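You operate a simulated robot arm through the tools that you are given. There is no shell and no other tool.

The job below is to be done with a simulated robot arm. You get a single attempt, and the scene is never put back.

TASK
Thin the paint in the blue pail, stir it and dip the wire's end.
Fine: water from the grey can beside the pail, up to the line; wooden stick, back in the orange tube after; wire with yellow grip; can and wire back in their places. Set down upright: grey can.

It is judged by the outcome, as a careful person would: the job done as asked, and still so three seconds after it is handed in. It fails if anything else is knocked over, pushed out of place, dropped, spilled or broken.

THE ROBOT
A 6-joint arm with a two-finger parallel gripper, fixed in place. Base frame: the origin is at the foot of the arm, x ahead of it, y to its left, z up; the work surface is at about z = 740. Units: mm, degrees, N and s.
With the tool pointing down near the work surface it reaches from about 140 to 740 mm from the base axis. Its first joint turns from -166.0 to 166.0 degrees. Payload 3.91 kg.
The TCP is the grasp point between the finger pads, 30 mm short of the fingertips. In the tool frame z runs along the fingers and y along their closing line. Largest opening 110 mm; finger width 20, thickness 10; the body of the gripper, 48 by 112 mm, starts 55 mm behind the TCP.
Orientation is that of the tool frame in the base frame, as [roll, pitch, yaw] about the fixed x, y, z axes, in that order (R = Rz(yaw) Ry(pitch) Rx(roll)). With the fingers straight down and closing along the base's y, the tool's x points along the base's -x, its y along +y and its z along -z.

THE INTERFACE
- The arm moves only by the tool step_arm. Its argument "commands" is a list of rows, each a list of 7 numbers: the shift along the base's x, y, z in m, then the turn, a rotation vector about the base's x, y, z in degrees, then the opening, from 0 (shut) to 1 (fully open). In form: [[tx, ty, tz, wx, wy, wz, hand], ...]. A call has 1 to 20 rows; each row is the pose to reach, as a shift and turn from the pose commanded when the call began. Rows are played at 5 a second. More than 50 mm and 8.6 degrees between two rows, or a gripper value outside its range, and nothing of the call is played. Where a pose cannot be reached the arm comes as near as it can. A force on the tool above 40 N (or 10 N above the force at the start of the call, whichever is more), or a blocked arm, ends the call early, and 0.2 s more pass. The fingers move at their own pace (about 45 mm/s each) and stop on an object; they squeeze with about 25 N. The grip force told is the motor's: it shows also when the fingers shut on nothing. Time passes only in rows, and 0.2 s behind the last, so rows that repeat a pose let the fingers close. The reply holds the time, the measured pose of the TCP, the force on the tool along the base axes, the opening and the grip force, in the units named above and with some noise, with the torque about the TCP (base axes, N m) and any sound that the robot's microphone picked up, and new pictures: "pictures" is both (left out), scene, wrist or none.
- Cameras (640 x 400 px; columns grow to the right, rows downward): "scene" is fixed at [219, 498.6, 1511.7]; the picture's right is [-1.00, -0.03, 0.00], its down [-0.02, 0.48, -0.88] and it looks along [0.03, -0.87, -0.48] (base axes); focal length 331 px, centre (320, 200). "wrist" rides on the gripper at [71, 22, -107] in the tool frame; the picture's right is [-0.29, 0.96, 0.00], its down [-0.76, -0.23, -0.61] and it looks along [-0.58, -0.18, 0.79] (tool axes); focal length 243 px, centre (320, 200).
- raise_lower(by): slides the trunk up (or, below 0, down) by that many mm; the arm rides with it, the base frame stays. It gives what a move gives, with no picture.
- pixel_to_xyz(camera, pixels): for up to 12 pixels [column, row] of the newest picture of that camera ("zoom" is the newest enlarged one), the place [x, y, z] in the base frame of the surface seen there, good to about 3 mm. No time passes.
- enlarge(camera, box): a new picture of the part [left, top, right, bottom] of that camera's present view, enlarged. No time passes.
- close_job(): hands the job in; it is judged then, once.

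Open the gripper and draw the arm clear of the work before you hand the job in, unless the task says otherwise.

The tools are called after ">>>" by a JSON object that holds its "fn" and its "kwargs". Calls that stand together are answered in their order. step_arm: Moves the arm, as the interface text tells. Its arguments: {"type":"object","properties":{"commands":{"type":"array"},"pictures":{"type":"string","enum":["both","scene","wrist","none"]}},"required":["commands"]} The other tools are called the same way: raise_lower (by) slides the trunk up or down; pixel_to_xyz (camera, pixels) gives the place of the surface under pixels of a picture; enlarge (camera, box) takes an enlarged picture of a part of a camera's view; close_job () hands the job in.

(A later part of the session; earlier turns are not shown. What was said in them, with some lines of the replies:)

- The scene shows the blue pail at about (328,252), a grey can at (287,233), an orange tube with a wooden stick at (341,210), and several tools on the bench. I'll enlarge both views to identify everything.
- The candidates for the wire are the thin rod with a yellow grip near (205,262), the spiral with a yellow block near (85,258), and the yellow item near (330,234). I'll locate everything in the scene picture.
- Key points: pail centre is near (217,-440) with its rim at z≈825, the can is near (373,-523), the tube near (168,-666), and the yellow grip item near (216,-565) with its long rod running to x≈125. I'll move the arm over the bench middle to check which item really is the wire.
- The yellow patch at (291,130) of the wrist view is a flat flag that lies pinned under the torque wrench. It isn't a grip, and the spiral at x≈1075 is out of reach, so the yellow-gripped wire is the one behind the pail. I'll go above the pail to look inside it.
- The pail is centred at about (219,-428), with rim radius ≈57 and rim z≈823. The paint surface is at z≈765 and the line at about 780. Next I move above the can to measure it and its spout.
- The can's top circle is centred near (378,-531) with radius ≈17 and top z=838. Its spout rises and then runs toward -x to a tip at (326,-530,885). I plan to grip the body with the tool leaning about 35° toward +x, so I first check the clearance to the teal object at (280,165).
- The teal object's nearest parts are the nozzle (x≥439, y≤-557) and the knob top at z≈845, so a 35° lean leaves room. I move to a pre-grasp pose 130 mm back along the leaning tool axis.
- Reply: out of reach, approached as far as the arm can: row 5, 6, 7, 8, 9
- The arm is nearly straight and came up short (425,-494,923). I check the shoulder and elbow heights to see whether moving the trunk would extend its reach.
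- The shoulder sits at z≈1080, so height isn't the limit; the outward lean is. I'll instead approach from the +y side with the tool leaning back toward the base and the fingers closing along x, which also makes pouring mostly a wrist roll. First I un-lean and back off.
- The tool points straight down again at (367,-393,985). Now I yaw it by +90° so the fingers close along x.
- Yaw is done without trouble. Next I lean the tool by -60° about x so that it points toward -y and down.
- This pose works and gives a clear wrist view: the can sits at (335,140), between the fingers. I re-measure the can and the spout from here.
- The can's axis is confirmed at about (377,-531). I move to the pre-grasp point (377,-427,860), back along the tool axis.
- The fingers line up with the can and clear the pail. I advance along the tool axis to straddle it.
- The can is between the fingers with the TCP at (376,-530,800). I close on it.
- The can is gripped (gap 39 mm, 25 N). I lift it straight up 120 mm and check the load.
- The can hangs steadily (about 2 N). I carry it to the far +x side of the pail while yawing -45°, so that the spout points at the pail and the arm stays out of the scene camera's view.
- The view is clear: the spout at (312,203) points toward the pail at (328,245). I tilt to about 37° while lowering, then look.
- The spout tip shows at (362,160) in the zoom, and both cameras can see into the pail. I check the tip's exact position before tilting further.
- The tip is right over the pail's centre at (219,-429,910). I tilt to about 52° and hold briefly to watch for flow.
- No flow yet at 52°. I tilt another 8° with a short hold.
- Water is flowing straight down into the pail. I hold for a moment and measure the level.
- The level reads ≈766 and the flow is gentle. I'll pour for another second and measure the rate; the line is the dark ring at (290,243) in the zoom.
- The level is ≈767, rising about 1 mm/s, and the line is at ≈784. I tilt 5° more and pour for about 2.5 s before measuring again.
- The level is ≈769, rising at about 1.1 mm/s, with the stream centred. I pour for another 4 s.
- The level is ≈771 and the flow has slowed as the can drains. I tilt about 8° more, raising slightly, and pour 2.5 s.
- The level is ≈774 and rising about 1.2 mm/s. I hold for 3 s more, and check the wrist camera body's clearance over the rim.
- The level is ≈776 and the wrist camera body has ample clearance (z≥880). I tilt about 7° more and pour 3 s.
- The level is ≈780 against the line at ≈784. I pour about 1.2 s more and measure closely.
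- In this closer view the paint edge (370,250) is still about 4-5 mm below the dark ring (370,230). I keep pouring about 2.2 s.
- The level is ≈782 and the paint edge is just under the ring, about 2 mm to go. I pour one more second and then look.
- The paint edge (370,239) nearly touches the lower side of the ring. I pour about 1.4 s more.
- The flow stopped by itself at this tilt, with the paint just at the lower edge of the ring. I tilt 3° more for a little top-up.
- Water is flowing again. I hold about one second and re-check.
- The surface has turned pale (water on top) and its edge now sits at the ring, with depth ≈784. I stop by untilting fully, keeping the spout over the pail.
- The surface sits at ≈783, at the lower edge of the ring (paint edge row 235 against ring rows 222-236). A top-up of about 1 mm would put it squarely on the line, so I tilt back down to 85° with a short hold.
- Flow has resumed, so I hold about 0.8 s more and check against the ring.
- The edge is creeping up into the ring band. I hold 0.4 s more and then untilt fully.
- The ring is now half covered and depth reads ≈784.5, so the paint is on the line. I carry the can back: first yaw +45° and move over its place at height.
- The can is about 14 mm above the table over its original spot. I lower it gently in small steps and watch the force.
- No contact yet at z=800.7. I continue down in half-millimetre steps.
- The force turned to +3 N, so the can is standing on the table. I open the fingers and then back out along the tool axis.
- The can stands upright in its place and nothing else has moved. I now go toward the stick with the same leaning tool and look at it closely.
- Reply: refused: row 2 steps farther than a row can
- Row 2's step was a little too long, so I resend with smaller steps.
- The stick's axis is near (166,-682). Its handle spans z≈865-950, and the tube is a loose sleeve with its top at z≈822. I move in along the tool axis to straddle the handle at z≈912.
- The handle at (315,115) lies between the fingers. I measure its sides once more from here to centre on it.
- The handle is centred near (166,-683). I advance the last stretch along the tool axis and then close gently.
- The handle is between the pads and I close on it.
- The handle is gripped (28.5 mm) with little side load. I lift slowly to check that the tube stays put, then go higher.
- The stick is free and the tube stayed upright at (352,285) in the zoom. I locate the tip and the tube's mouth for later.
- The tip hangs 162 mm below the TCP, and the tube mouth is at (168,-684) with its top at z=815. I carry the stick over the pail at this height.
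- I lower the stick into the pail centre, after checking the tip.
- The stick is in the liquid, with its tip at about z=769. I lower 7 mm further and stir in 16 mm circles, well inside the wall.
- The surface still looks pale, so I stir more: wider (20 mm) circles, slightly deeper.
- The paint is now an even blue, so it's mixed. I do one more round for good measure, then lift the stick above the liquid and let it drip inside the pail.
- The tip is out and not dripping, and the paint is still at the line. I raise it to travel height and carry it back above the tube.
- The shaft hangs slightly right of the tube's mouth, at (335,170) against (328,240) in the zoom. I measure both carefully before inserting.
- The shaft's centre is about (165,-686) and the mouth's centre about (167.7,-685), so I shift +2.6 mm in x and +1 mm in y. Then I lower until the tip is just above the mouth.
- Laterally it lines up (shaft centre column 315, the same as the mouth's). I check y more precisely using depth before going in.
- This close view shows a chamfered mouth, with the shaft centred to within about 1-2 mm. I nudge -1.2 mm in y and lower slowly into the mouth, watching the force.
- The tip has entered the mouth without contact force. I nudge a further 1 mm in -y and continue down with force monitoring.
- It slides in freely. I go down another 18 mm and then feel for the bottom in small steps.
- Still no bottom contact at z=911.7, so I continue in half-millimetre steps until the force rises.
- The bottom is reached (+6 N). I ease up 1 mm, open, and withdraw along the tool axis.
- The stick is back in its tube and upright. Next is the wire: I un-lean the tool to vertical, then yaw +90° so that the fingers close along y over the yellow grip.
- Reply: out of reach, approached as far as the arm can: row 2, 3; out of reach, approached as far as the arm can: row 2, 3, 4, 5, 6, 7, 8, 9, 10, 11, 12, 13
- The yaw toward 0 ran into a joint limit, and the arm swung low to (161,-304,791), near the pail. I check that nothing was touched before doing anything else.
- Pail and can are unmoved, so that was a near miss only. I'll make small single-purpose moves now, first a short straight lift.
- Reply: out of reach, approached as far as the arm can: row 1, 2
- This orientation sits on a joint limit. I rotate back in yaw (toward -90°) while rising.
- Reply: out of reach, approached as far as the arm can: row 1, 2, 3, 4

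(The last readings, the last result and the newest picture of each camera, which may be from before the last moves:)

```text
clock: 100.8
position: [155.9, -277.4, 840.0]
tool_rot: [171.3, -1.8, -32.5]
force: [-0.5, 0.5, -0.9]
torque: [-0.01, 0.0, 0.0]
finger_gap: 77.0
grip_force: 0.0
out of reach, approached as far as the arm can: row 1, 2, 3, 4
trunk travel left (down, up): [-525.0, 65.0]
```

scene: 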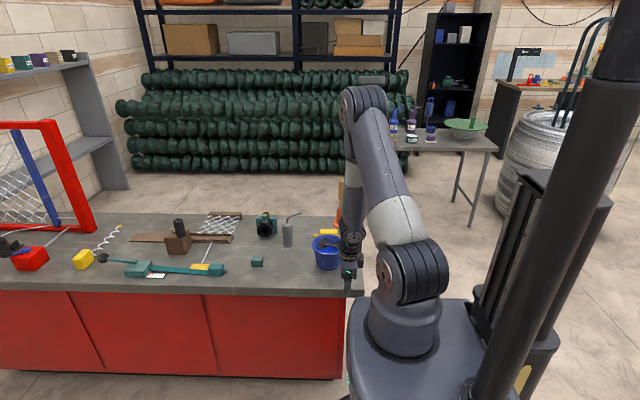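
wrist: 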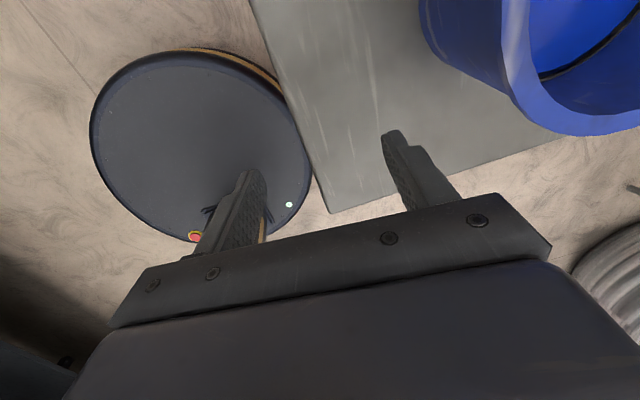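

It's still limited somehow, so I look at the configuration before continuing.

>>> {"fn": "step_arm", "kwargs": {"commands": [[0, 0, 0, 0, 0, 0, 0.7]], "pictures": "both"}}

>>> {"fn": "enlarge", "kwargs": {"camera": "scene", "box": [270, 40, 480, 330]}}

```text
clock: 101.2
position: [155.4, -278.0, 840.0]
tool_rot: [171.2, -1.8, -32.4]
force: [0.2, -0.3, 0.1]
torque: [0.05, 0.01, 0.0]
finger_gap: 77.1
grip_force: 0.0
trunk travel left (down, up): [-525.0, 65.0]
```

scene: 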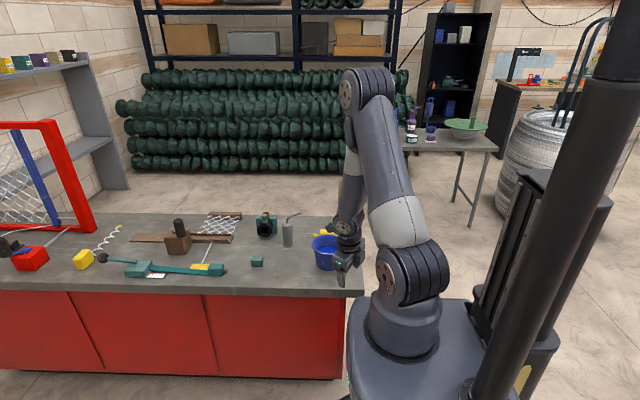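
wrist: 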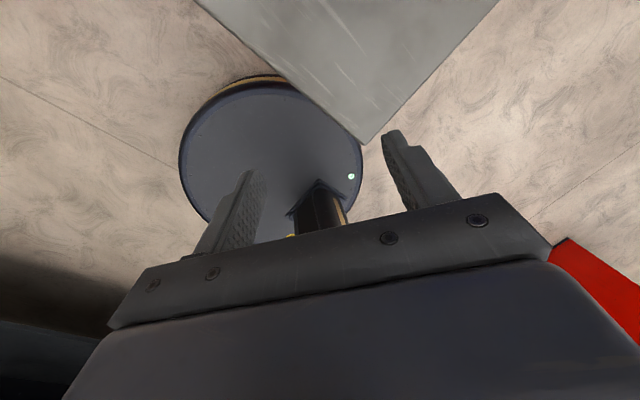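

```text
1.38 times, centred on (375, 185) of scene
```

zoom: 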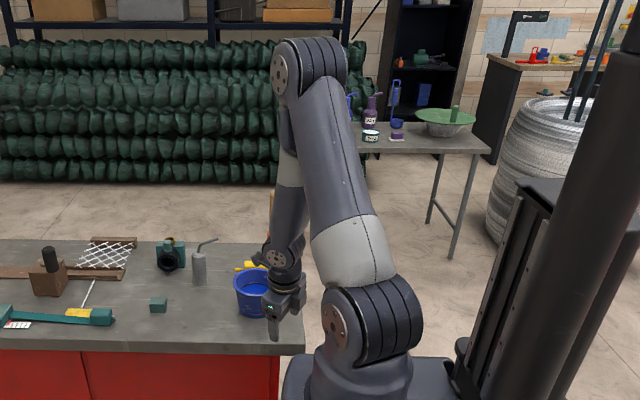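

The arm looks free of everything; the solver seems stuck near a wrist limit. I try a small rise combined with more yaw back toward -90°.

>>> {"fn": "step_arm", "kwargs": {"commands": [[0, 0, 0, 0, 0, -8, 0.7], [0, 0, 0, 0, 0, -16, 0.7], [0, 0, 0, 0, 0, -24, 0.7], [0, 0, 0, 0, 0, -32, 0.7], [0, 0, 0, 0, 0, -40, 0.7], [0, 0, 0, 0, 0, -48, 0.7], [0, 0, 0, 0, 0, -56, 0.7]], "pictures": "none"}}

```text
clock: 102.8
position: [155.6, -277.1, 839.1]
tool_rot: [171.8, -1.7, -88.6]
force: [0.2, -0.9, 0.0]
torque: [-0.01, 0.02, -0.02]
finger_gap: 76.9
grip_force: 0.0
trunk travel left (down, up): [-525.0, 65.0]
```

Now it tracks again at yaw ≈-89°. I level the tool (an 8° tilt is left over) and lift.

>>> {"fn": "step_arm", "kwargs": {"commands": [[0, 0, 0.02, 0.9, -4.1, 0, 0.7], [0, 0, 0.05, 1.8, -8.2, 0, 0.7], [0, 0, 0.09, 1.8, -8.2, 0, 0.7], [0, 0, 0.13, 1.8, -8.2, 0, 0.7], [0, 0, 0.16, 1.8, -8.2, 0, 0.7]], "pictures": "scene"}}

```text
clock: 104.0
position: [156.0, -277.7, 1000.1]
tool_rot: [-180.0, 0.0, -88.5]
force: [-0.4, 0.2, 0.3]
torque: [0.01, 0.01, 0.02]
finger_gap: 77.1
grip_force: 0.0
trunk travel left (down, up): [-525.0, 65.0]
```

scene: 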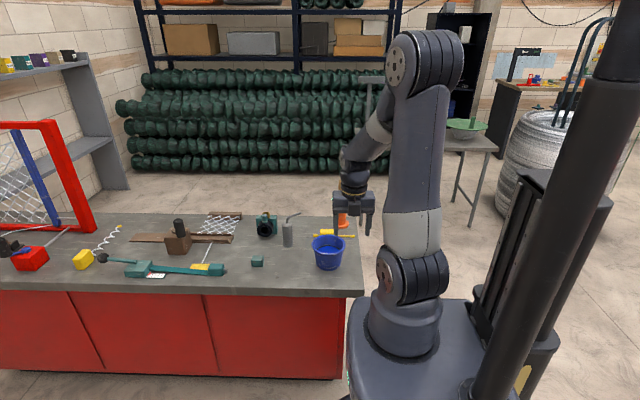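

The arm is recovered: tool vertical at (156,-278,1000), and the scene is intact. I return to the yaw-180° orientation that worked at the start, moving to a test spot above the pail.

>>> {"fn": "step_arm", "kwargs": {"commands": [[0.006, -0.012, 0.01, 0, 0, -7.6, 0.7], [0.012, -0.024, 0.02, 0, 0, -15.2, 0.7], [0.018, -0.036, 0.02, 0, 0, -22.8, 0.7], [0.025, -0.048, 0.02, 0, 0, -30.4, 0.7]], "pictures": "none"}}

```text
clock: 105.0
position: [180.7, -325.3, 1018.3]
tool_rot: [-180.0, -0.1, -119.0]
force: [-0.2, 0.7, -0.4]
torque: [0.03, -0.03, 0.01]
finger_gap: 76.9
grip_force: 0.0
trunk travel left (down, up): [-525.0, 65.0]
```

It tracks well, so I continue the yaw to 180° and move over the pail at height.

>>> {"fn": "step_arm", "kwargs": {"commands": [[0.007, -0.013, 0, 0, 0, -7.6, 0.7], [0.014, -0.026, 0, 0, 0, -15.2, 0.7], [0.021, -0.039, 0, 0, 0, -22.8, 0.7], [0.028, -0.052, 0, 0, 0, -30.4, 0.7], [0.035, -0.065, 0, 0, 0, -38, 0.7], [0.042, -0.078, 0, 0, 0, -45.6, 0.7], [0.05, -0.091, 0, 0, 0, -53.2, 0.7], [0.057, -0.104, 0, 0, 0, -61, 0.7], [0.057, -0.104, 0, 0, 0, -61, 0.7]], "pictures": "none"}}

```text
clock: 107.0
position: [237.8, -430.7, 1018.5]
tool_rot: [180.0, -0.1, -180.0]
force: [-0.5, 0.1, -0.8]
torque: [0.02, 0.03, -0.04]
finger_gap: 77.2
grip_force: 0.1
trunk travel left (down, up): [-525.0, 65.0]
```

Before picking the wire up, I rehearse the dip rotation in free air: tilting about -y in short calls.

>>> {"fn": "step_arm", "kwargs": {"commands": [[0, 0, 0, 0, -8, 0, 0.7], [0, 0, 0, 0, -16, 0, 0.7], [0, 0, 0, 0, -24, 0, 0.7], [0, 0, 0, 0, -32, 0, 0.7]], "pictures": "none"}}

```text
clock: 108.0
position: [237.7, -429.7, 1018.9]
tool_rot: [-179.8, 31.9, -179.9]
force: [0.4, 0.5, 0.1]
torque: [-0.02, -0.01, 0.04]
finger_gap: 77.1
grip_force: 0.0
trunk travel left (down, up): [-525.0, 65.0]
```

Tracking is good at 32°. I continue toward 70° and lower to the working height in the rehearsal.

>>> {"fn": "step_arm", "kwargs": {"commands": [[0, 0, 0, 0, -8, 0, 0.7], [0, 0, 0, 0, -16, 0, 0.7], [0, 0, 0, 0, -24, 0, 0.7]], "pictures": "none"}}

>>> {"fn": "step_arm", "kwargs": {"commands": [[0, 0, 0, 0, -7, 0, 0.7], [0, 0, 0, 0, -14, 0, 0.7]], "pictures": "both"}}

```text
clock: 108.8
position: [238.0, -431.6, 1017.9]
tool_rot: [-179.9, 55.9, -179.8]
force: [-0.3, -0.2, 0.3]
torque: [0.02, -0.04, -0.03]
finger_gap: 77.2
grip_force: 0.1
trunk travel left (down, up): [-525.0, 65.0]
```

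```text
clock: 109.4
position: [236.9, -429.6, 1018.0]
tool_rot: [-179.8, 69.9, -179.8]
force: [-0.8, 1.0, -0.7]
torque: [0.02, 0.04, 0.0]
finger_gap: 77.3
grip_force: 0.0
trunk travel left (down, up): [-525.0, 65.0]
```

scene: 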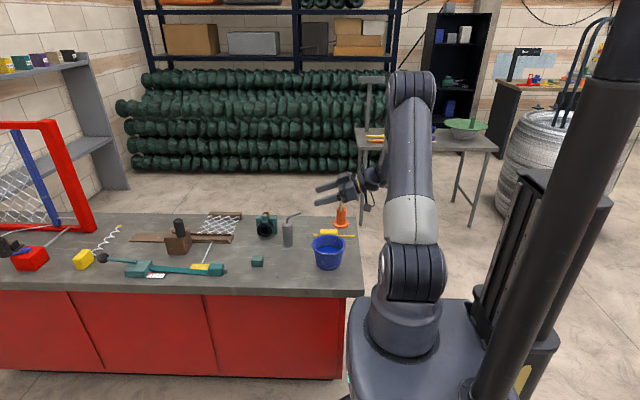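
wrist: 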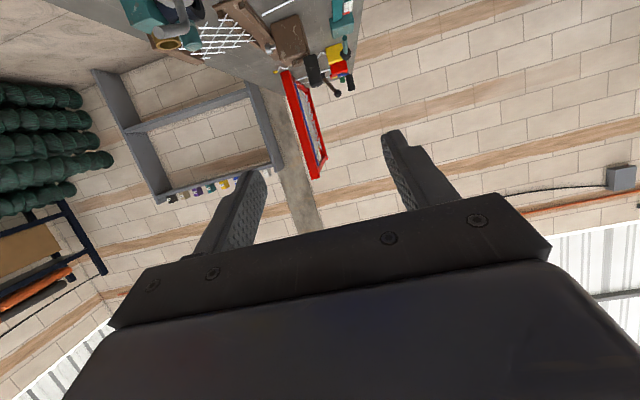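

The tilted pose works. I rehearse lowering it to the dip height as well, still empty-handed, with the camera side staying clear of the pail.

>>> {"fn": "step_arm", "kwargs": {"commands": [[0, 0, -0.03, 0, 0, 0, 0.7], [0, 0, -0.06, 0, 0, 0, 0.7], [0, 0, -0.09, 0, 0, 0, 0.7]], "pictures": "none"}}

>>> {"fn": "step_arm", "kwargs": {"commands": [[0, 0, -0.02, 0, 0, 0, 0.7], [0, 0, -0.04, 0, 0, 0, 0.7]], "pictures": "both"}}

>>> {"fn": "enlarge", "kwargs": {"camera": "scene", "box": [280, 170, 400, 280]}}

```text
clock: 110.2
position: [238.4, -429.8, 927.8]
tool_rot: [-179.7, 69.9, -179.8]
force: [0.8, -0.2, -0.2]
torque: [-0.03, 0.02, -0.02]
finger_gap: 76.9
grip_force: 0.1
trunk travel left (down, up): [-525.0, 65.0]
```

```text
clock: 110.8
position: [238.3, -430.3, 887.5]
tool_rot: [-179.7, 69.9, -179.8]
force: [-0.4, 0.2, 0.0]
torque: [-0.01, 0.05, 0.02]
finger_gap: 76.9
grip_force: 0.0
trunk travel left (down, up): [-525.0, 65.0]
```

scene: 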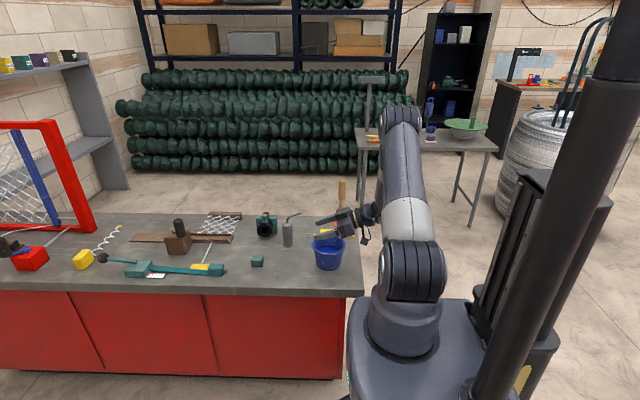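
wrist: 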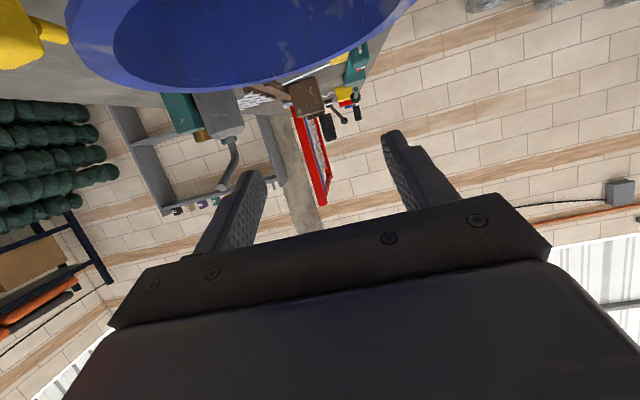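

```text
3.64 times, centred on (340, 225) of scene
```

zoom: 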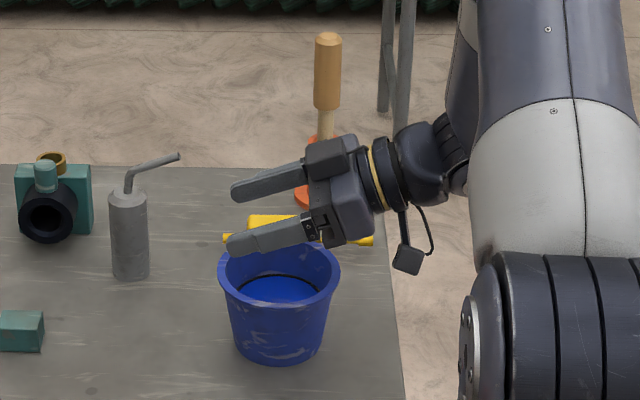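

The rehearsal succeeds with clear views and clearances. I raise, un-tilt, and go to the yellow grip.

>>> {"fn": "step_arm", "kwargs": {"commands": [[0, 0, 0.04, 0, 0, 0, 0.7], [0, 0, 0.08, 0, 0, 0, 0.7], [0, 0, 0.12, 0, 0, 0, 0.7], [0, 0, 0.13, 0, 7, 0, 0.7], [0, 0, 0.13, 0, 15, 0, 0.7], [0, 0, 0.13, 0, 23, 0, 0.7], [0, 0, 0.13, 0, 31, 0, 0.7], [0, 0, 0.13, 0, 39, 0, 0.7], [0, 0, 0.13, 0, 47, 0, 0.7], [0, 0, 0.13, 0, 55, 0, 0.7], [0, 0, 0.13, 0, 63, 0, 0.7], [0, 0, 0.13, 0, 70, 0, 0.7], [0, 0, 0.13, 0, 70, 0, 0.7]], "pictures": "none"}}

>>> {"fn": "step_arm", "kwargs": {"commands": [[-0.004, -0.028, -0.015, 0, 0, 0, 0.7], [-0.009, -0.056, -0.03, 0, 0, 0, 0.7], [-0.014, -0.084, -0.045, 0, 0, 0, 0.7], [-0.018, -0.112, -0.06, 0, 0, 0, 0.7], [-0.022, -0.138, -0.07, 0, 0, 0, 0.7], [-0.022, -0.138, -0.07, 0, 0, 0, 0.7]], "pictures": "both"}}

```text
clock: 113.6
position: [237.6, -429.9, 1017.0]
tool_rot: [-180.0, -0.2, -179.9]
force: [0.3, -0.3, 0.2]
torque: [0.03, 0.01, 0.02]
finger_gap: 76.8
grip_force: 0.0
trunk travel left (down, up): [-525.0, 65.0]
```

```text
clock: 115.0
position: [215.9, -568.7, 948.8]
tool_rot: [180.0, -0.1, -179.8]
force: [-0.2, 0.6, -1.0]
torque: [0.0, 0.0, -0.03]
finger_gap: 76.9
grip_force: 0.0
trunk travel left (down, up): [-525.0, 65.0]
```

scene: 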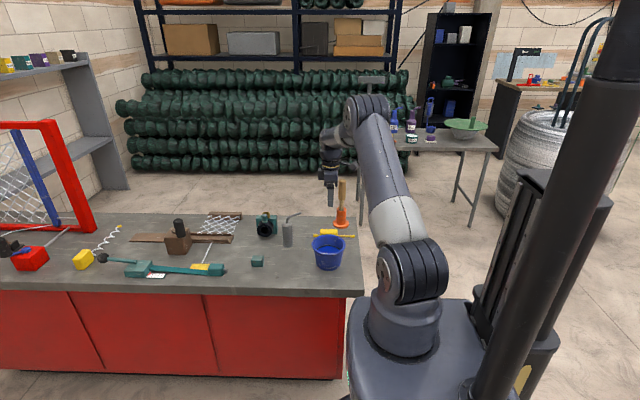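
wrist: 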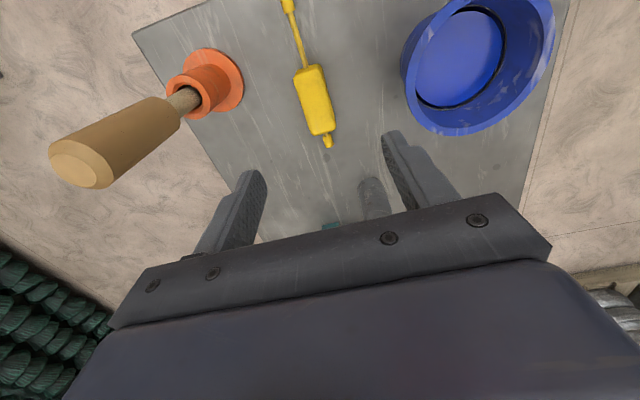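

The wrist view shows the yellow grip at (315,100). I measure its outline for centring.

>>> {"fn": "enlarge", "kwargs": {"camera": "wrist", "box": [250, 0, 380, 160]}}

>>> {"fn": "pixel_to_xyz", "kwargs": {"camera": "wrist", "pixels": [[313, 100], [297, 80], [321, 75], [308, 125], [332, 120], [309, 71], [321, 132], [327, 142], [302, 45], [290, 8], [303, 100], [326, 95]]}}

```text
2.50 times, centred on (315, 80) of wrist
```

zoom: 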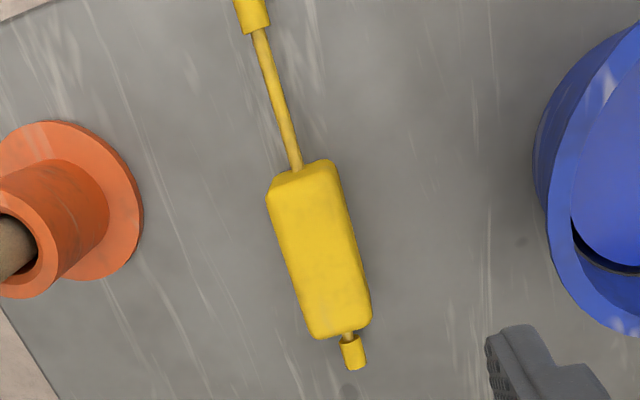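

```text
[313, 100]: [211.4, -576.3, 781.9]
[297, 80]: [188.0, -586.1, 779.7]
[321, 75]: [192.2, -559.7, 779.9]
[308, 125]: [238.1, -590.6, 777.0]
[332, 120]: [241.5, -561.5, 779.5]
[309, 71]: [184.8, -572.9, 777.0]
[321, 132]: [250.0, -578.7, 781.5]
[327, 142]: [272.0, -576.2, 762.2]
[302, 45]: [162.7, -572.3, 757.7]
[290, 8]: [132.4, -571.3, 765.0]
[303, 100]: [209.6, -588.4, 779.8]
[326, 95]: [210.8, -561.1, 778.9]
```

The grip spans x 185-249 and y -590 to -559, with its top at 780, so its centre is (217,-574.5). I descend over it, stopping with the fingertips just above the table.

>>> {"fn": "step_arm", "kwargs": {"commands": [[0.001, -0.006, -0.03, 0, 0, 0, 0.55], [0.001, -0.006, -0.07, 0, 0, 0, 0.55], [0.001, -0.006, -0.11, 0, 0, 0, 0.55], [0.001, -0.006, -0.145, 0, 0, 0, 0.55], [0.001, -0.006, -0.16, 0, 0, 0, 0.55], [0.001, -0.006, -0.16, 0, 0, 0, 0.55]], "pictures": "both"}}

>>> {"fn": "enlarge", "kwargs": {"camera": "scene", "box": [290, 190, 370, 260]}}

```text
clock: 116.4
position: [215.6, -574.6, 788.3]
tool_rot: [179.9, -0.1, -179.9]
force: [-0.2, -0.3, -0.7]
torque: [-0.03, -0.04, 0.02]
finger_gap: 60.6
grip_force: 0.0
trunk travel left (down, up): [-525.0, 65.0]
```

scene: 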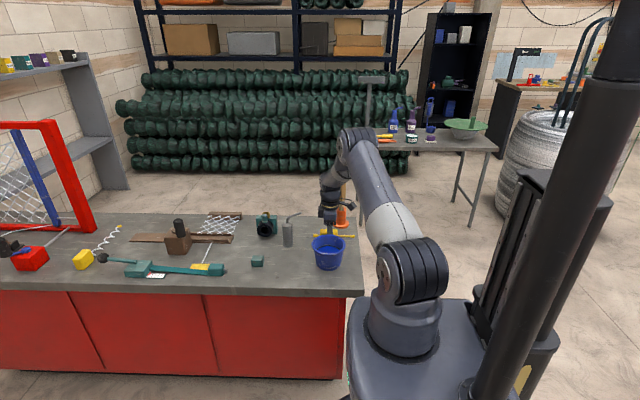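
wrist: 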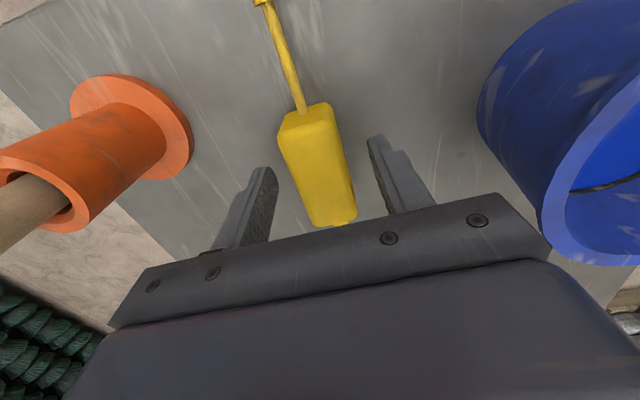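

```text
5.71 times, centred on (330, 225) of scene
```

zoom: 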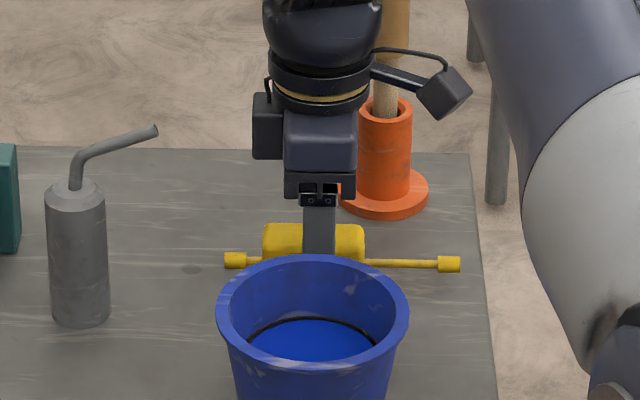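

The fingers straddle the grip evenly. I lower 14 mm more and close.

>>> {"fn": "step_arm", "kwargs": {"commands": [[0, 0, -0.006, 0, 0, 0, 0.55], [0, 0, -0.011, 0, 0, 0, 0.55], [0, 0, -0.014, 0, 0, 0, 0.55], [0, 0, -0.014, 0, 0, 0, 0.4], [0, 0, -0.014, 0, 0, 0, 0.25], [0, 0, -0.014, 0, 0, 0, 0.1], [0, 0, -0.014, 0, 0, 0, 0.0], [0, 0, -0.014, 0, 0, 0, 0.0]], "pictures": "wrist"}}

```text
clock: 118.2
position: [216.6, -574.3, 774.9]
tool_rot: [179.9, -0.1, -179.9]
force: [-0.5, -0.1, 0.1]
torque: [0.0, 0.0, 0.02]
finger_gap: 31.6
grip_force: 25.2
trunk travel left (down, up): [-525.0, 65.0]
```

wrist: 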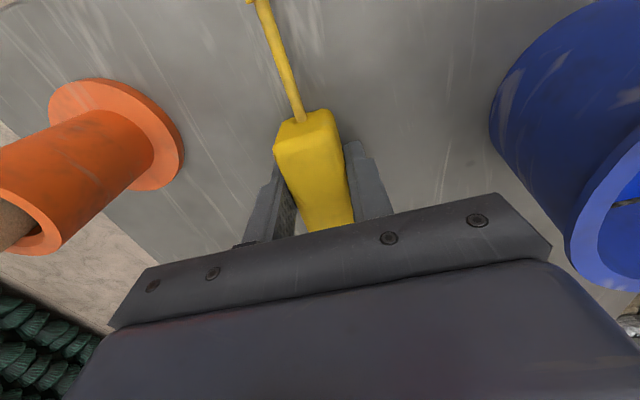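

The grip is held (31.6 mm, 25 N). I lift it straight up and then move over the pail at height.

>>> {"fn": "step_arm", "kwargs": {"commands": [[0, 0, 0.01, 0, 0, 0, 0], [0, 0, 0.05, 0, 0, 0, 0], [0, 0, 0.1, 0, 0, 0, 0], [0, 0, 0.15, 0, 0, 0, 0], [0, 0, 0.2, 0, 0, 0, 0], [0, 0, 0.243, 0, 0, 0, 0], [0.005, 0.036, 0.243, 0, 0, 0, 0], [0.01, 0.072, 0.243, 0, 0, 0, 0], [0.016, 0.108, 0.243, 0, 0, 0, 0], [0.0215, 0.144, 0.243, 0, 0, 0, 0], [0.0215, 0.144, 0.243, 0, 0, 0, 0]], "pictures": "both"}}

```text
clock: 120.6
position: [236.4, -428.6, 1018.5]
tool_rot: [179.9, -0.1, -179.9]
force: [0.6, -0.1, -1.1]
torque: [-0.01, 0.01, 0.06]
finger_gap: 31.6
grip_force: 25.2
trunk travel left (down, up): [-525.0, 65.0]
```

scene: 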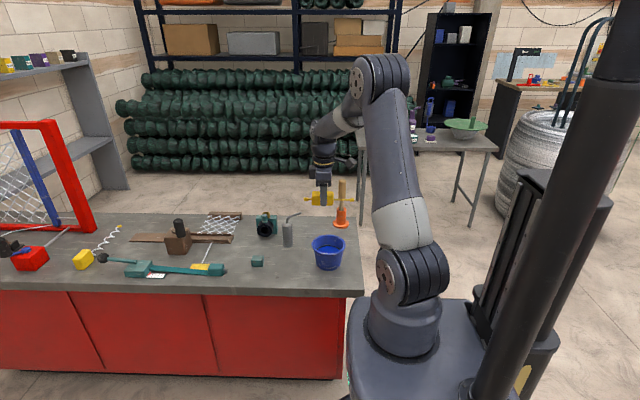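
wrist: 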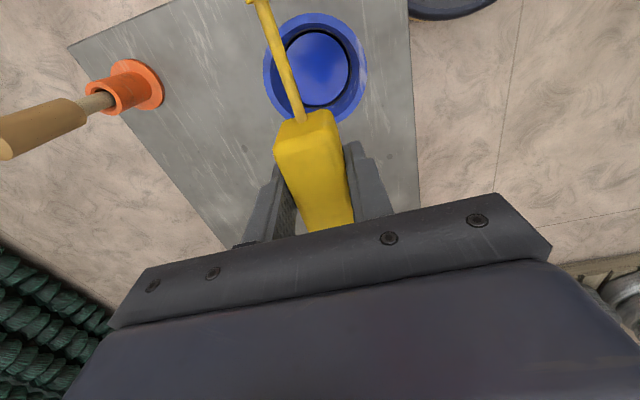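

The wire is held level over the pail, with its long end toward -x. I tilt 72° so that this end points down, as rehearsed.

>>> {"fn": "step_arm", "kwargs": {"commands": [[0, 0, 0, 0, -8, 0, 0], [0, 0, 0, 0, -16, 0, 0], [0, 0, 0, 0, -24, 0, 0], [0, 0, 0, 0, -32, 0, 0], [0, 0, 0, 0, -40, 0, 0], [0, 0, 0, 0, -48, 0, 0], [0, 0, 0, 0, -56, 0, 0], [0, 0, 0, 0, -64, 0, 0], [0, 0, 0, 0, -72, 0, 0], [0, 0, 0, 0, -72, 0, 0]], "pictures": "scene"}}

>>> {"fn": "enlarge", "kwargs": {"camera": "scene", "box": [290, 170, 370, 275]}}

```text
clock: 122.8
position: [238.0, -430.2, 1017.2]
tool_rot: [-179.6, 72.0, -179.7]
force: [0.0, -0.7, -1.1]
torque: [-0.03, 0.03, -0.01]
finger_gap: 31.6
grip_force: 25.2
trunk travel left (down, up): [-525.0, 65.0]
```

scene: 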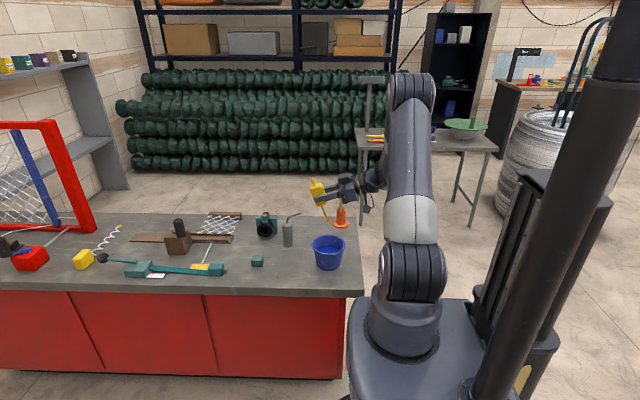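

```text
3.81 times, centred on (330, 222) of scene
```

zoom: 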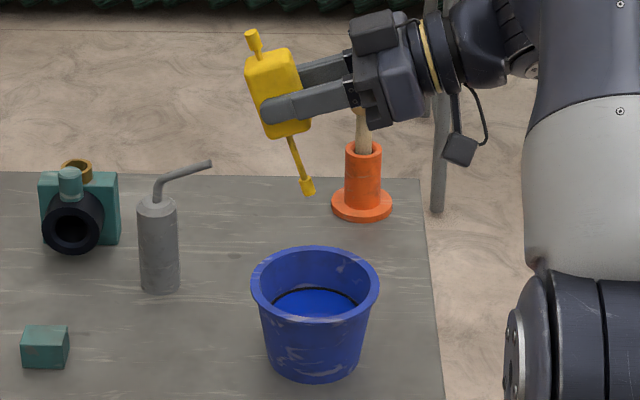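

I locate the wire's tip, at (309,190) in the zoom, relative to the pail.

>>> {"fn": "pixel_to_xyz", "kwargs": {"camera": "zoom", "pixels": [[309, 192], [308, 186], [300, 165], [292, 145], [285, 125], [252, 40]]}}

```text
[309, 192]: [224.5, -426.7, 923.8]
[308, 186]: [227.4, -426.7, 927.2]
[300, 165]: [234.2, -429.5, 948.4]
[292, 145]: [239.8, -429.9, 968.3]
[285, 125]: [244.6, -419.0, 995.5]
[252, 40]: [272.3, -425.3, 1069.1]
```

The tip is at about (224,-428,921), 96 mm below the TCP. I shift -4 mm in x and lower so that the tip goes about 15 mm under the surface (to z≈769), in stages.

>>> {"fn": "step_arm", "kwargs": {"commands": [[-0.004, 0, -0.04, 0, 0, 0, 0], [-0.004, 0, -0.08, 0, 0, 0, 0], [-0.004, 0, -0.11, 0, 0, 0, 0], [-0.004, 0, -0.125, 0, 0, 0, 0], [-0.004, 0, -0.125, 0, 0, 0, 0]], "pictures": "scene"}}

>>> {"fn": "enlarge", "kwargs": {"camera": "scene", "box": [300, 205, 370, 275]}}

```text
clock: 124.0
position: [234.3, -431.3, 892.5]
tool_rot: [-179.6, 72.0, -179.6]
force: [-0.2, -0.1, -0.6]
torque: [0.04, 0.01, -0.02]
finger_gap: 32.0
grip_force: 25.2
trunk travel left (down, up): [-525.0, 65.0]
```

scene: 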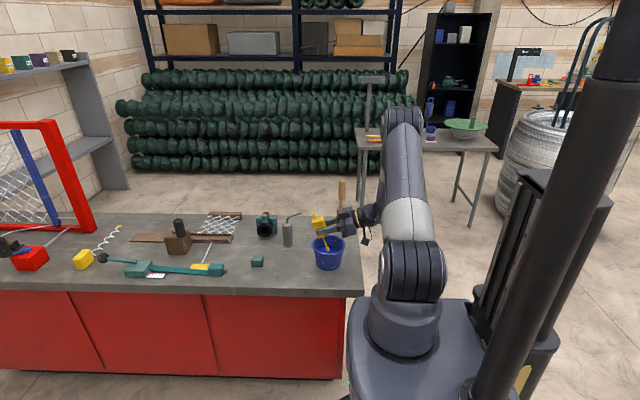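

```text
5.71 times, centred on (335, 240) of scene
```

zoom: 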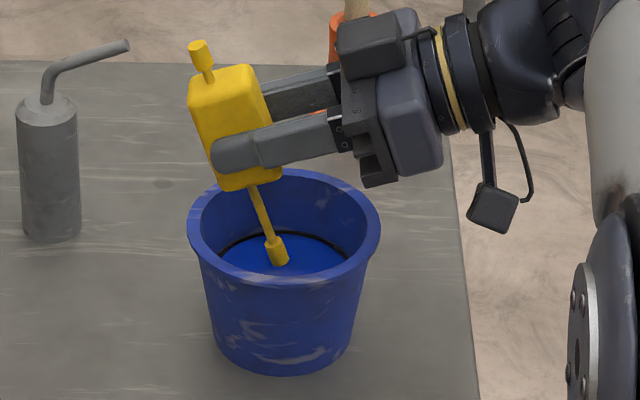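

The knobbed tip is well inside the pail, just above the paint. I lower it 27 mm more and hold a moment.

>>> {"fn": "step_arm", "kwargs": {"commands": [[0, 0, -0.01, 0, 0, 0, 0], [0, 0, -0.02, 0, 0, 0, 0], [0, 0, -0.027, 0, 0, 0, 0], [0, 0, -0.027, 0, 0, 0, 0], [0, 0, -0.027, 0, 0, 0, 0], [0, 0, -0.027, 0, 0, 0, 0]], "pictures": "scene"}}

>>> {"fn": "enlarge", "kwargs": {"camera": "scene", "box": [300, 205, 370, 275]}}

```text
clock: 125.4
position: [235.3, -430.9, 865.7]
tool_rot: [-179.7, 71.9, -179.7]
force: [0.2, -0.5, -0.9]
torque: [0.0, 0.03, -0.03]
finger_gap: 31.6
grip_force: 25.1
trunk travel left (down, up): [-525.0, 65.0]
```

scene: 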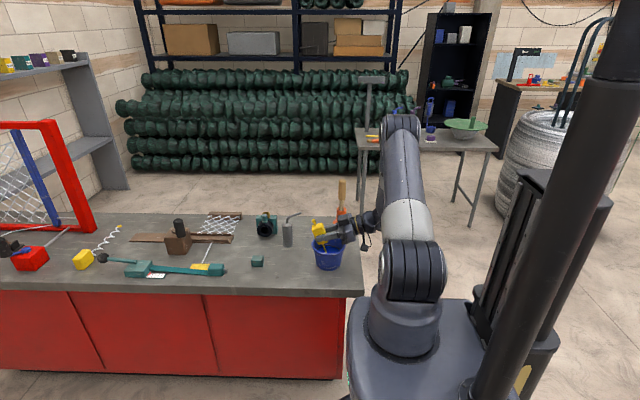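

```text
5.71 times, centred on (335, 240) of scene
```

zoom: 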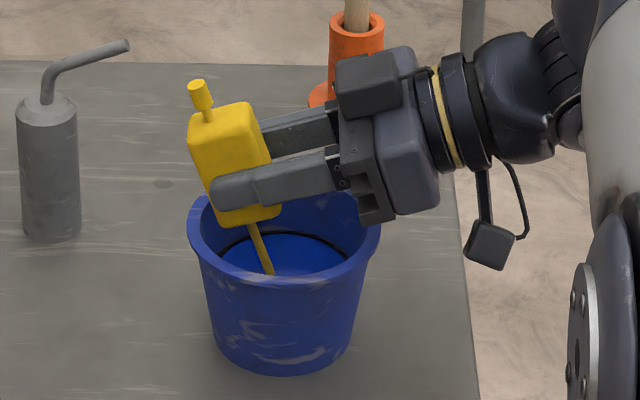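

The tip should be about 14 mm under. I go 4 mm deeper to be sure, hold for a second, and then raise to look at the end.

>>> {"fn": "step_arm", "kwargs": {"commands": [[0, 0, -0.002, 0, 0, 0, 0], [0, 0, -0.004, 0, 0, 0, 0], [0, 0, -0.004, 0, 0, 0, 0], [0, 0, -0.004, 0, 0, 0, 0], [0, 0, -0.004, 0, 0, 0, 0], [0, 0, -0.004, 0, 0, 0, 0], [0, 0, -0.004, 0, 0, 0, 0], [0, 0, 0.01, 0, 0, 0, 0], [0, 0, 0.025, 0, 0, 0, 0], [0, 0, 0.035, 0, 0, 0, 0], [0, 0, 0.035, 0, 0, 0, 0], [0, 0, 0.035, 0, 0, 0, 0]], "pictures": "scene"}}

>>> {"fn": "enlarge", "kwargs": {"camera": "scene", "box": [305, 210, 355, 265]}}

```text
clock: 128.0
position: [234.5, -430.4, 899.9]
tool_rot: [-179.7, 71.8, -179.8]
force: [-0.2, 0.9, -1.4]
torque: [-0.03, 0.03, 0.0]
finger_gap: 31.5
grip_force: 24.4
trunk travel left (down, up): [-525.0, 65.0]
```

scene: 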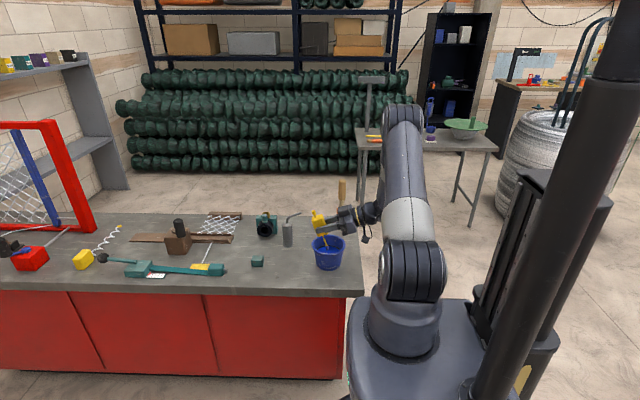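

```text
7.27 times, centred on (330, 238) of scene
```

zoom: 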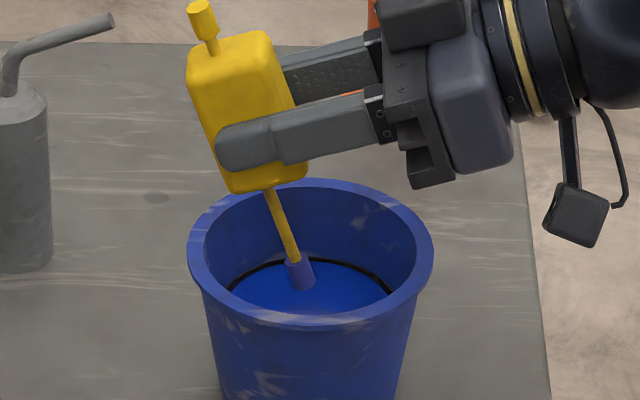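

The wire's end knob is now coated blue, so the dip worked. I let it drip over the pail for about 2 s and then raise it.

>>> {"fn": "step_arm", "kwargs": {"commands": [[0, 0, 0, 0, 0, 0, 0], [0, 0, 0, 0, 0, 0, 0], [0, 0, 0, 0, 0, 0, 0], [0, 0, 0, 0, 0, 0, 0], [0, 0, 0, 0, 0, 0, 0], [0, 0, 0, 0, 0, 0, 0], [0, 0, 0, 0, 0, 0, 0], [0, 0, 0, 0, 0, 0, 0], [0, 0, 0, 0, 0, 0, 0], [0, 0, 0, 0, 0, 0, 0], [0, 0, 0.02, 0, 0, 0, 0], [0, 0, 0.05, 0, 0, 0, 0], [0, 0, 0.08, 0, 0, 0, 0], [0, 0, 0.118, 0, 0, 0, 0], [0, 0, 0.118, 0, 0, 0, 0]], "pictures": "none"}}

>>> {"fn": "step_arm", "kwargs": {"commands": [[0, 0, 0, 0, 8, 0, 0], [0, 0, 0, 0, 16, 0, 0], [0, 0, 0, 0, 24, 0, 0], [0, 0, 0, 0, 32, 0, 0], [0, 0, 0, 0, 40, 0, 0], [0, 0, 0, 0, 48, 0, 0], [0, 0, 0, 0, 56, 0, 0], [0, 0, 0, 0, 64, 0, 0], [0, 0, 0, 0, 72, 0, 0], [0, 0, 0, 0, 72, 0, 0]], "pictures": "both"}}

```text
clock: 131.2
position: [235.1, -430.1, 1020.0]
tool_rot: [-179.7, 71.9, -179.7]
force: [0.5, 0.1, -0.9]
torque: [-0.02, 0.01, -0.01]
finger_gap: 31.9
grip_force: 25.4
trunk travel left (down, up): [-525.0, 65.0]
```

```text
clock: 133.4
position: [234.0, -430.9, 1019.0]
tool_rot: [-180.0, -0.2, -179.9]
force: [0.5, 0.3, -1.7]
torque: [-0.04, 0.0, -0.02]
finger_gap: 31.6
grip_force: 25.3
trunk travel left (down, up): [-525.0, 65.0]
```

scene: 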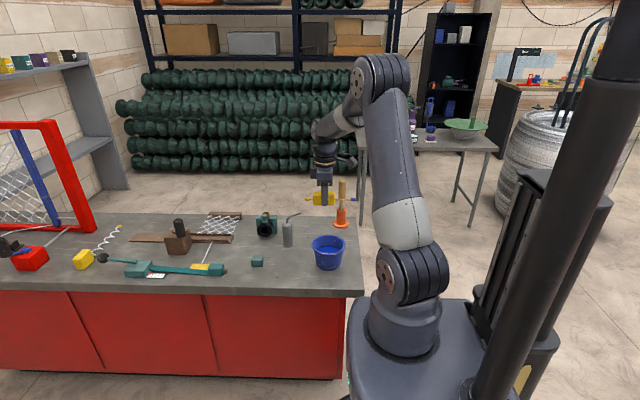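
wrist: 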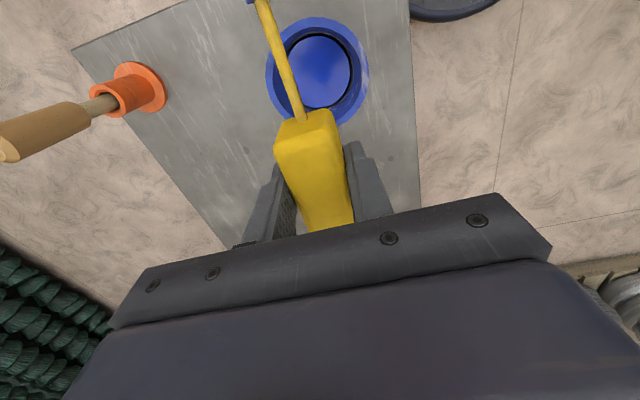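

The wire is level again. I carry it back above its place and lower it to about 10 mm above the table.

>>> {"fn": "step_arm", "kwargs": {"commands": [[-0.0045, -0.036, 0, 0, 0, 0, 0], [-0.009, -0.072, 0, 0, 0, 0, 0], [-0.0135, -0.108, 0, 0, 0, 0, 0], [-0.0175, -0.144, 0, 0, 0, 0, 0], [-0.0175, -0.144, 0, 0, 0, 0, 0], [-0.0175, -0.144, -0.05, 0, 0, 0, 0], [-0.0175, -0.144, -0.1, 0, 0, 0, 0], [-0.0175, -0.144, -0.15, 0, 0, 0, 0], [-0.0175, -0.144, -0.19, 0, 0, 0, 0], [-0.0175, -0.144, -0.22, 0, 0, 0, 0], [-0.0175, -0.144, -0.234, 0, 0, 0, 0], [-0.0175, -0.144, -0.234, 0, 0, 0, 0]], "pictures": "both"}}

```text
clock: 136.0
position: [215.3, -574.2, 784.5]
tool_rot: [180.0, -0.1, -179.9]
force: [0.5, -0.7, -0.5]
torque: [0.0, -0.01, 0.01]
finger_gap: 31.7
grip_force: 25.3
trunk travel left (down, up): [-525.0, 65.0]
```

scene: 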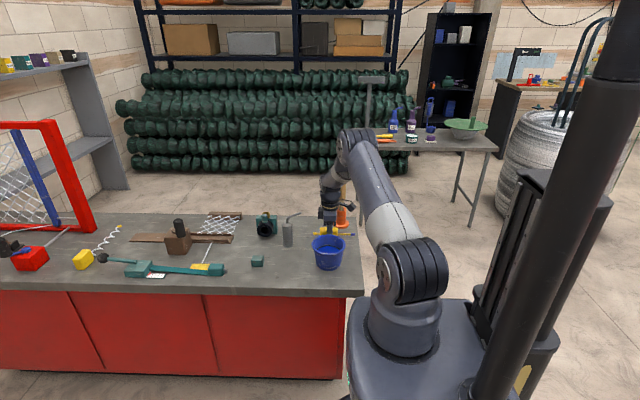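
wrist: 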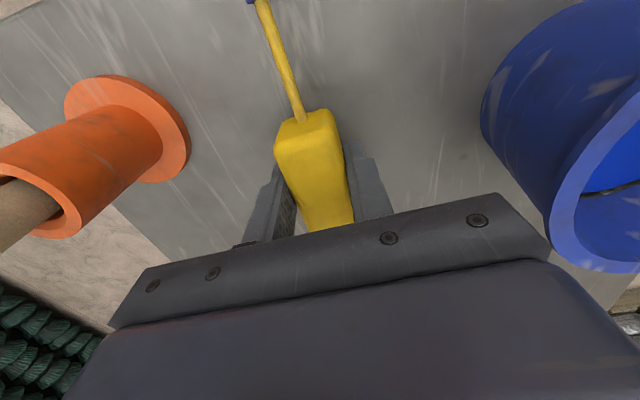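

I lower the last stretch in small steps until the block touches the table.

>>> {"fn": "step_arm", "kwargs": {"commands": [[0.0005, 0, -0.004, 0, 0, 0, 0], [0.0005, 0, -0.007, 0, 0, 0, 0], [0.0005, 0, -0.009, 0, 0, 0, 0], [0.0005, 0, -0.0098, 0, 0, 0, 0], [0.0005, 0, -0.0098, 0, 0, 0, 0]], "pictures": "none"}}

```text
clock: 137.2
position: [215.9, -574.4, 773.8]
tool_rot: [-180.0, 0.0, -179.8]
force: [0.3, 1.1, 1.7]
torque: [0.04, -0.11, 0.01]
finger_gap: 31.7
grip_force: 25.2
trunk travel left (down, up): [-525.0, 65.0]
```

Contact is felt (force turned positive at z≈774, the pick-up height). I open the fingers and lift straight away.

>>> {"fn": "step_arm", "kwargs": {"commands": [[0, 0, 0, 0, 0, 0, 0.35], [0, 0, 0, 0, 0, 0, 0.5], [0, 0, 0, 0, 0, 0, 0.55], [0, 0, 0, 0, 0, 0, 0.55], [0, 0, 0.02, 0, 0, 0, 0.55], [0, 0, 0.06, 0, 0, 0, 0.55], [0, 0, 0.1, 0, 0, 0, 0.55], [0, 0, 0.15, 0, 0, 0, 0.55], [0, 0, 0.2, 0, 0, 0, 0.6], [0, 0, 0.24, 0, 0, 0, 0.7], [0, 0, 0.24, 0, 0, 0, 0.7]], "pictures": "both"}}

>>> {"fn": "enlarge", "kwargs": {"camera": "scene", "box": [250, 180, 370, 280]}}

>>> {"fn": "enlarge", "kwargs": {"camera": "wrist", "box": [60, 0, 460, 240]}}

```text
clock: 139.6
position: [217.4, -574.0, 1016.0]
tool_rot: [-179.9, -0.1, -180.0]
force: [-1.2, 0.0, -0.2]
torque: [0.02, 0.04, -0.01]
finger_gap: 76.8
grip_force: 0.1
trunk travel left (down, up): [-525.0, 65.0]
```

scene: 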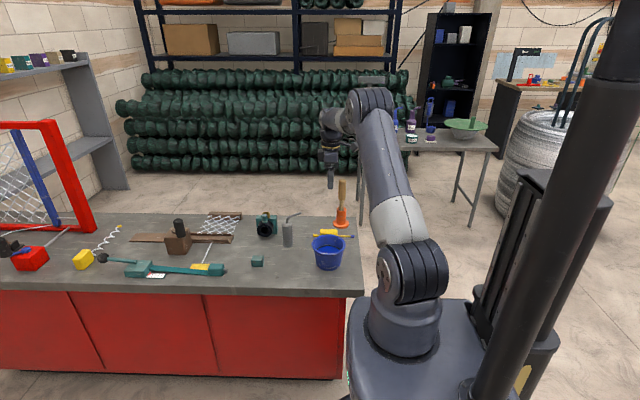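
wrist: 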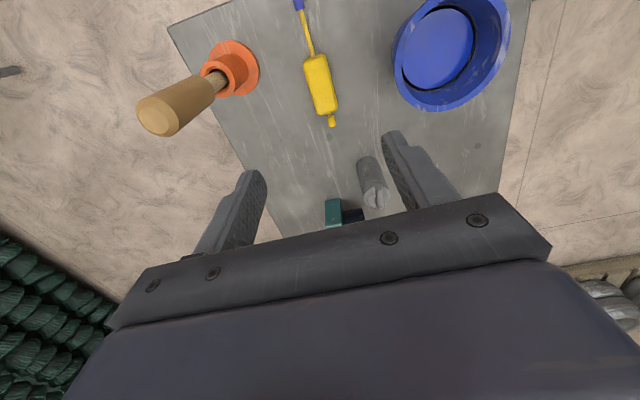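

```text
4.00 times, centred on (310, 230) of scene
```

zoom: 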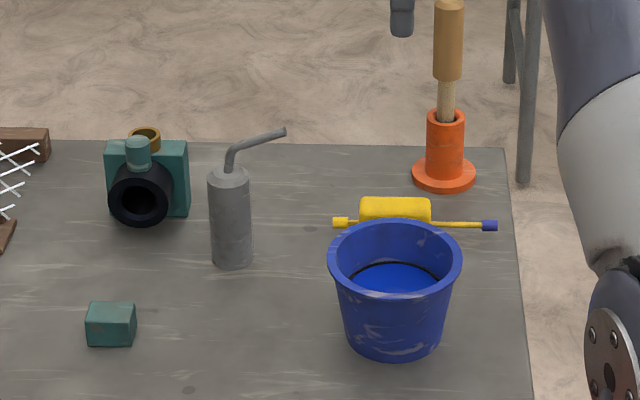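

```text
1.60 times, centred on (260, 120) of wrist
```

zoom: 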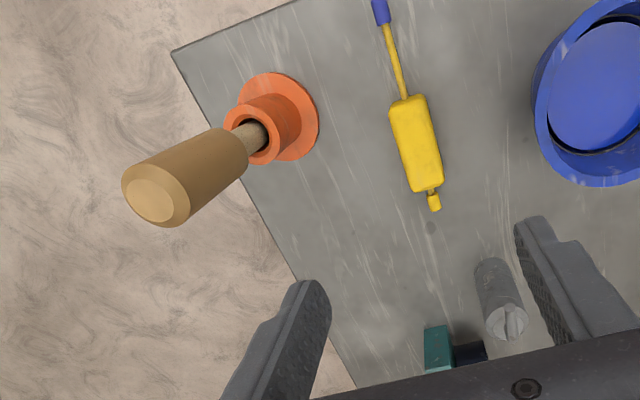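

Everything is back in place and the wire's end is blue. I check the paint level and the can's position once more, then retreat the arm to its starting area.

>>> {"fn": "enlarge", "kwargs": {"camera": "scene", "box": [312, 232, 346, 256]}}

>>> {"fn": "pixel_to_xyz", "kwargs": {"camera": "scene", "pixels": [[287, 223], [287, 235], [287, 245], [325, 249], [333, 249], [330, 251], [329, 232], [341, 222]]}}

>>> {"fn": "step_arm", "kwargs": {"commands": [[0.005, 0.04, 0.02, 0, 0, 0, 0.8], [0.01, 0.08, 0.04, 0, 0, 0, 0.9], [0.015, 0.12, 0.06, 0, 0, 0, 1], [0.02, 0.16, 0.08, 0, 0, 0, 1], [0.025, 0.2, 0.1, 0, 0, 0, 1], [0.03, 0.24, 0.12, 0, 0, 0, 1], [0.04, 0.27, 0.15, 0, 0, 0, 1], [0.04, 0.27, 0.165, 0, 0, 0, 1], [0.04, 0.27, 0.165, 0, 0, 0, 1]], "pictures": "both"}}

```text
16.00 times, centred on (329, 244) of scene
```

zoom: 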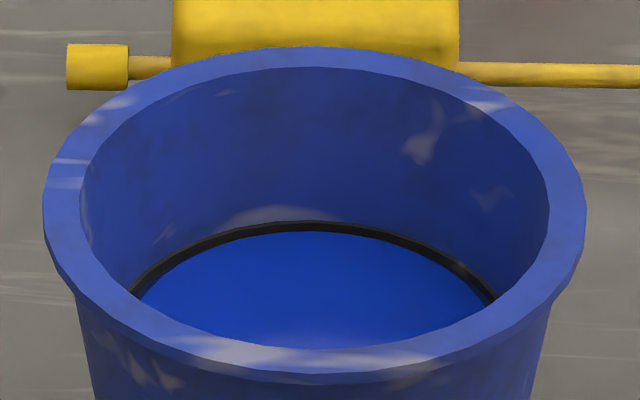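

```text
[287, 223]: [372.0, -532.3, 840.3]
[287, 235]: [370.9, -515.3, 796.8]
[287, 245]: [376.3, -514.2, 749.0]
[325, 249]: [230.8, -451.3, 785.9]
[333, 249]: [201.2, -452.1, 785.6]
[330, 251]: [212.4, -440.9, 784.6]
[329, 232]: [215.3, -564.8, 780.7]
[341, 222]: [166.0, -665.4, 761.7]
```

```text
clock: 141.6
position: [258.6, -304.2, 1179.7]
tool_rot: [180.0, -0.2, -179.9]
force: [-0.3, 0.4, -0.8]
torque: [0.01, 0.02, 0.02]
finger_gap: 110.0
grip_force: 0.0
trunk travel left (down, up): [-525.0, 65.0]
```

scene: 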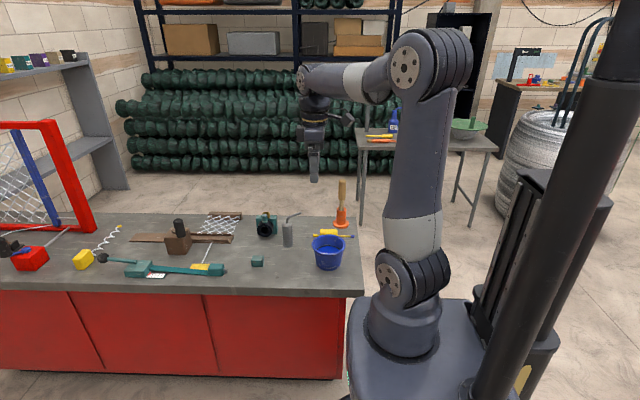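
wrist: 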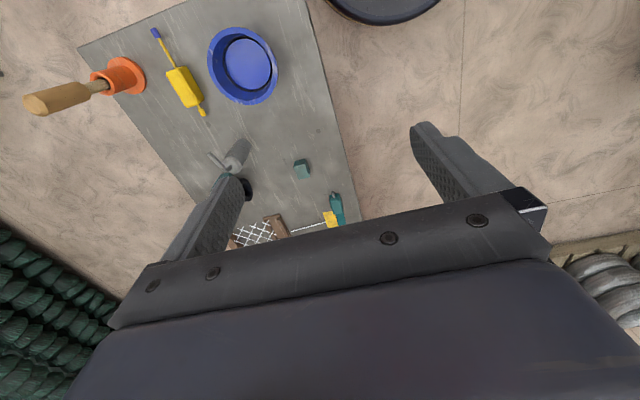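

The view matches the starting layout: can upright at (240,155), stick in the tube, wire in place with a blue end, and the paint even and on the line. The gripper is open and clear, so I hand in the job.

>>> {"fn": "close_job", "kwargs": {}}

```text
The job is handed in.
```

The paint is thinned to the line, stirred to an even blue, and the wire's end has been dipped. I've handed the job in.

- **Thinning:** I poured water from the grey can until the paint surface sat on the dark ring inside the pail. The last reading was about z = 785 mm, with the line at about 784 mm.
- **Stirring:** I stirred with the wooden stick until the paint was one colour, then put the stick back in the orange tube.
- **Wire:** I took this to be the yellow-gripped one behind the pail. The other two candidates looked wrong: one was a flat flag pinned under the torque wrench, the other a spiral out of reach. Its long end came out coated blue, and the wire is back in its place.
- **Can:** It is standing upright, within a few millimetres of where it started.

Partway through, the arm hit a joint limit and swung low beside the pail. It touched nothing: the force stayed normal, and the pail and can hadn't moved when I checked. I saw no spills, drips or knocked objects in the final pictures.
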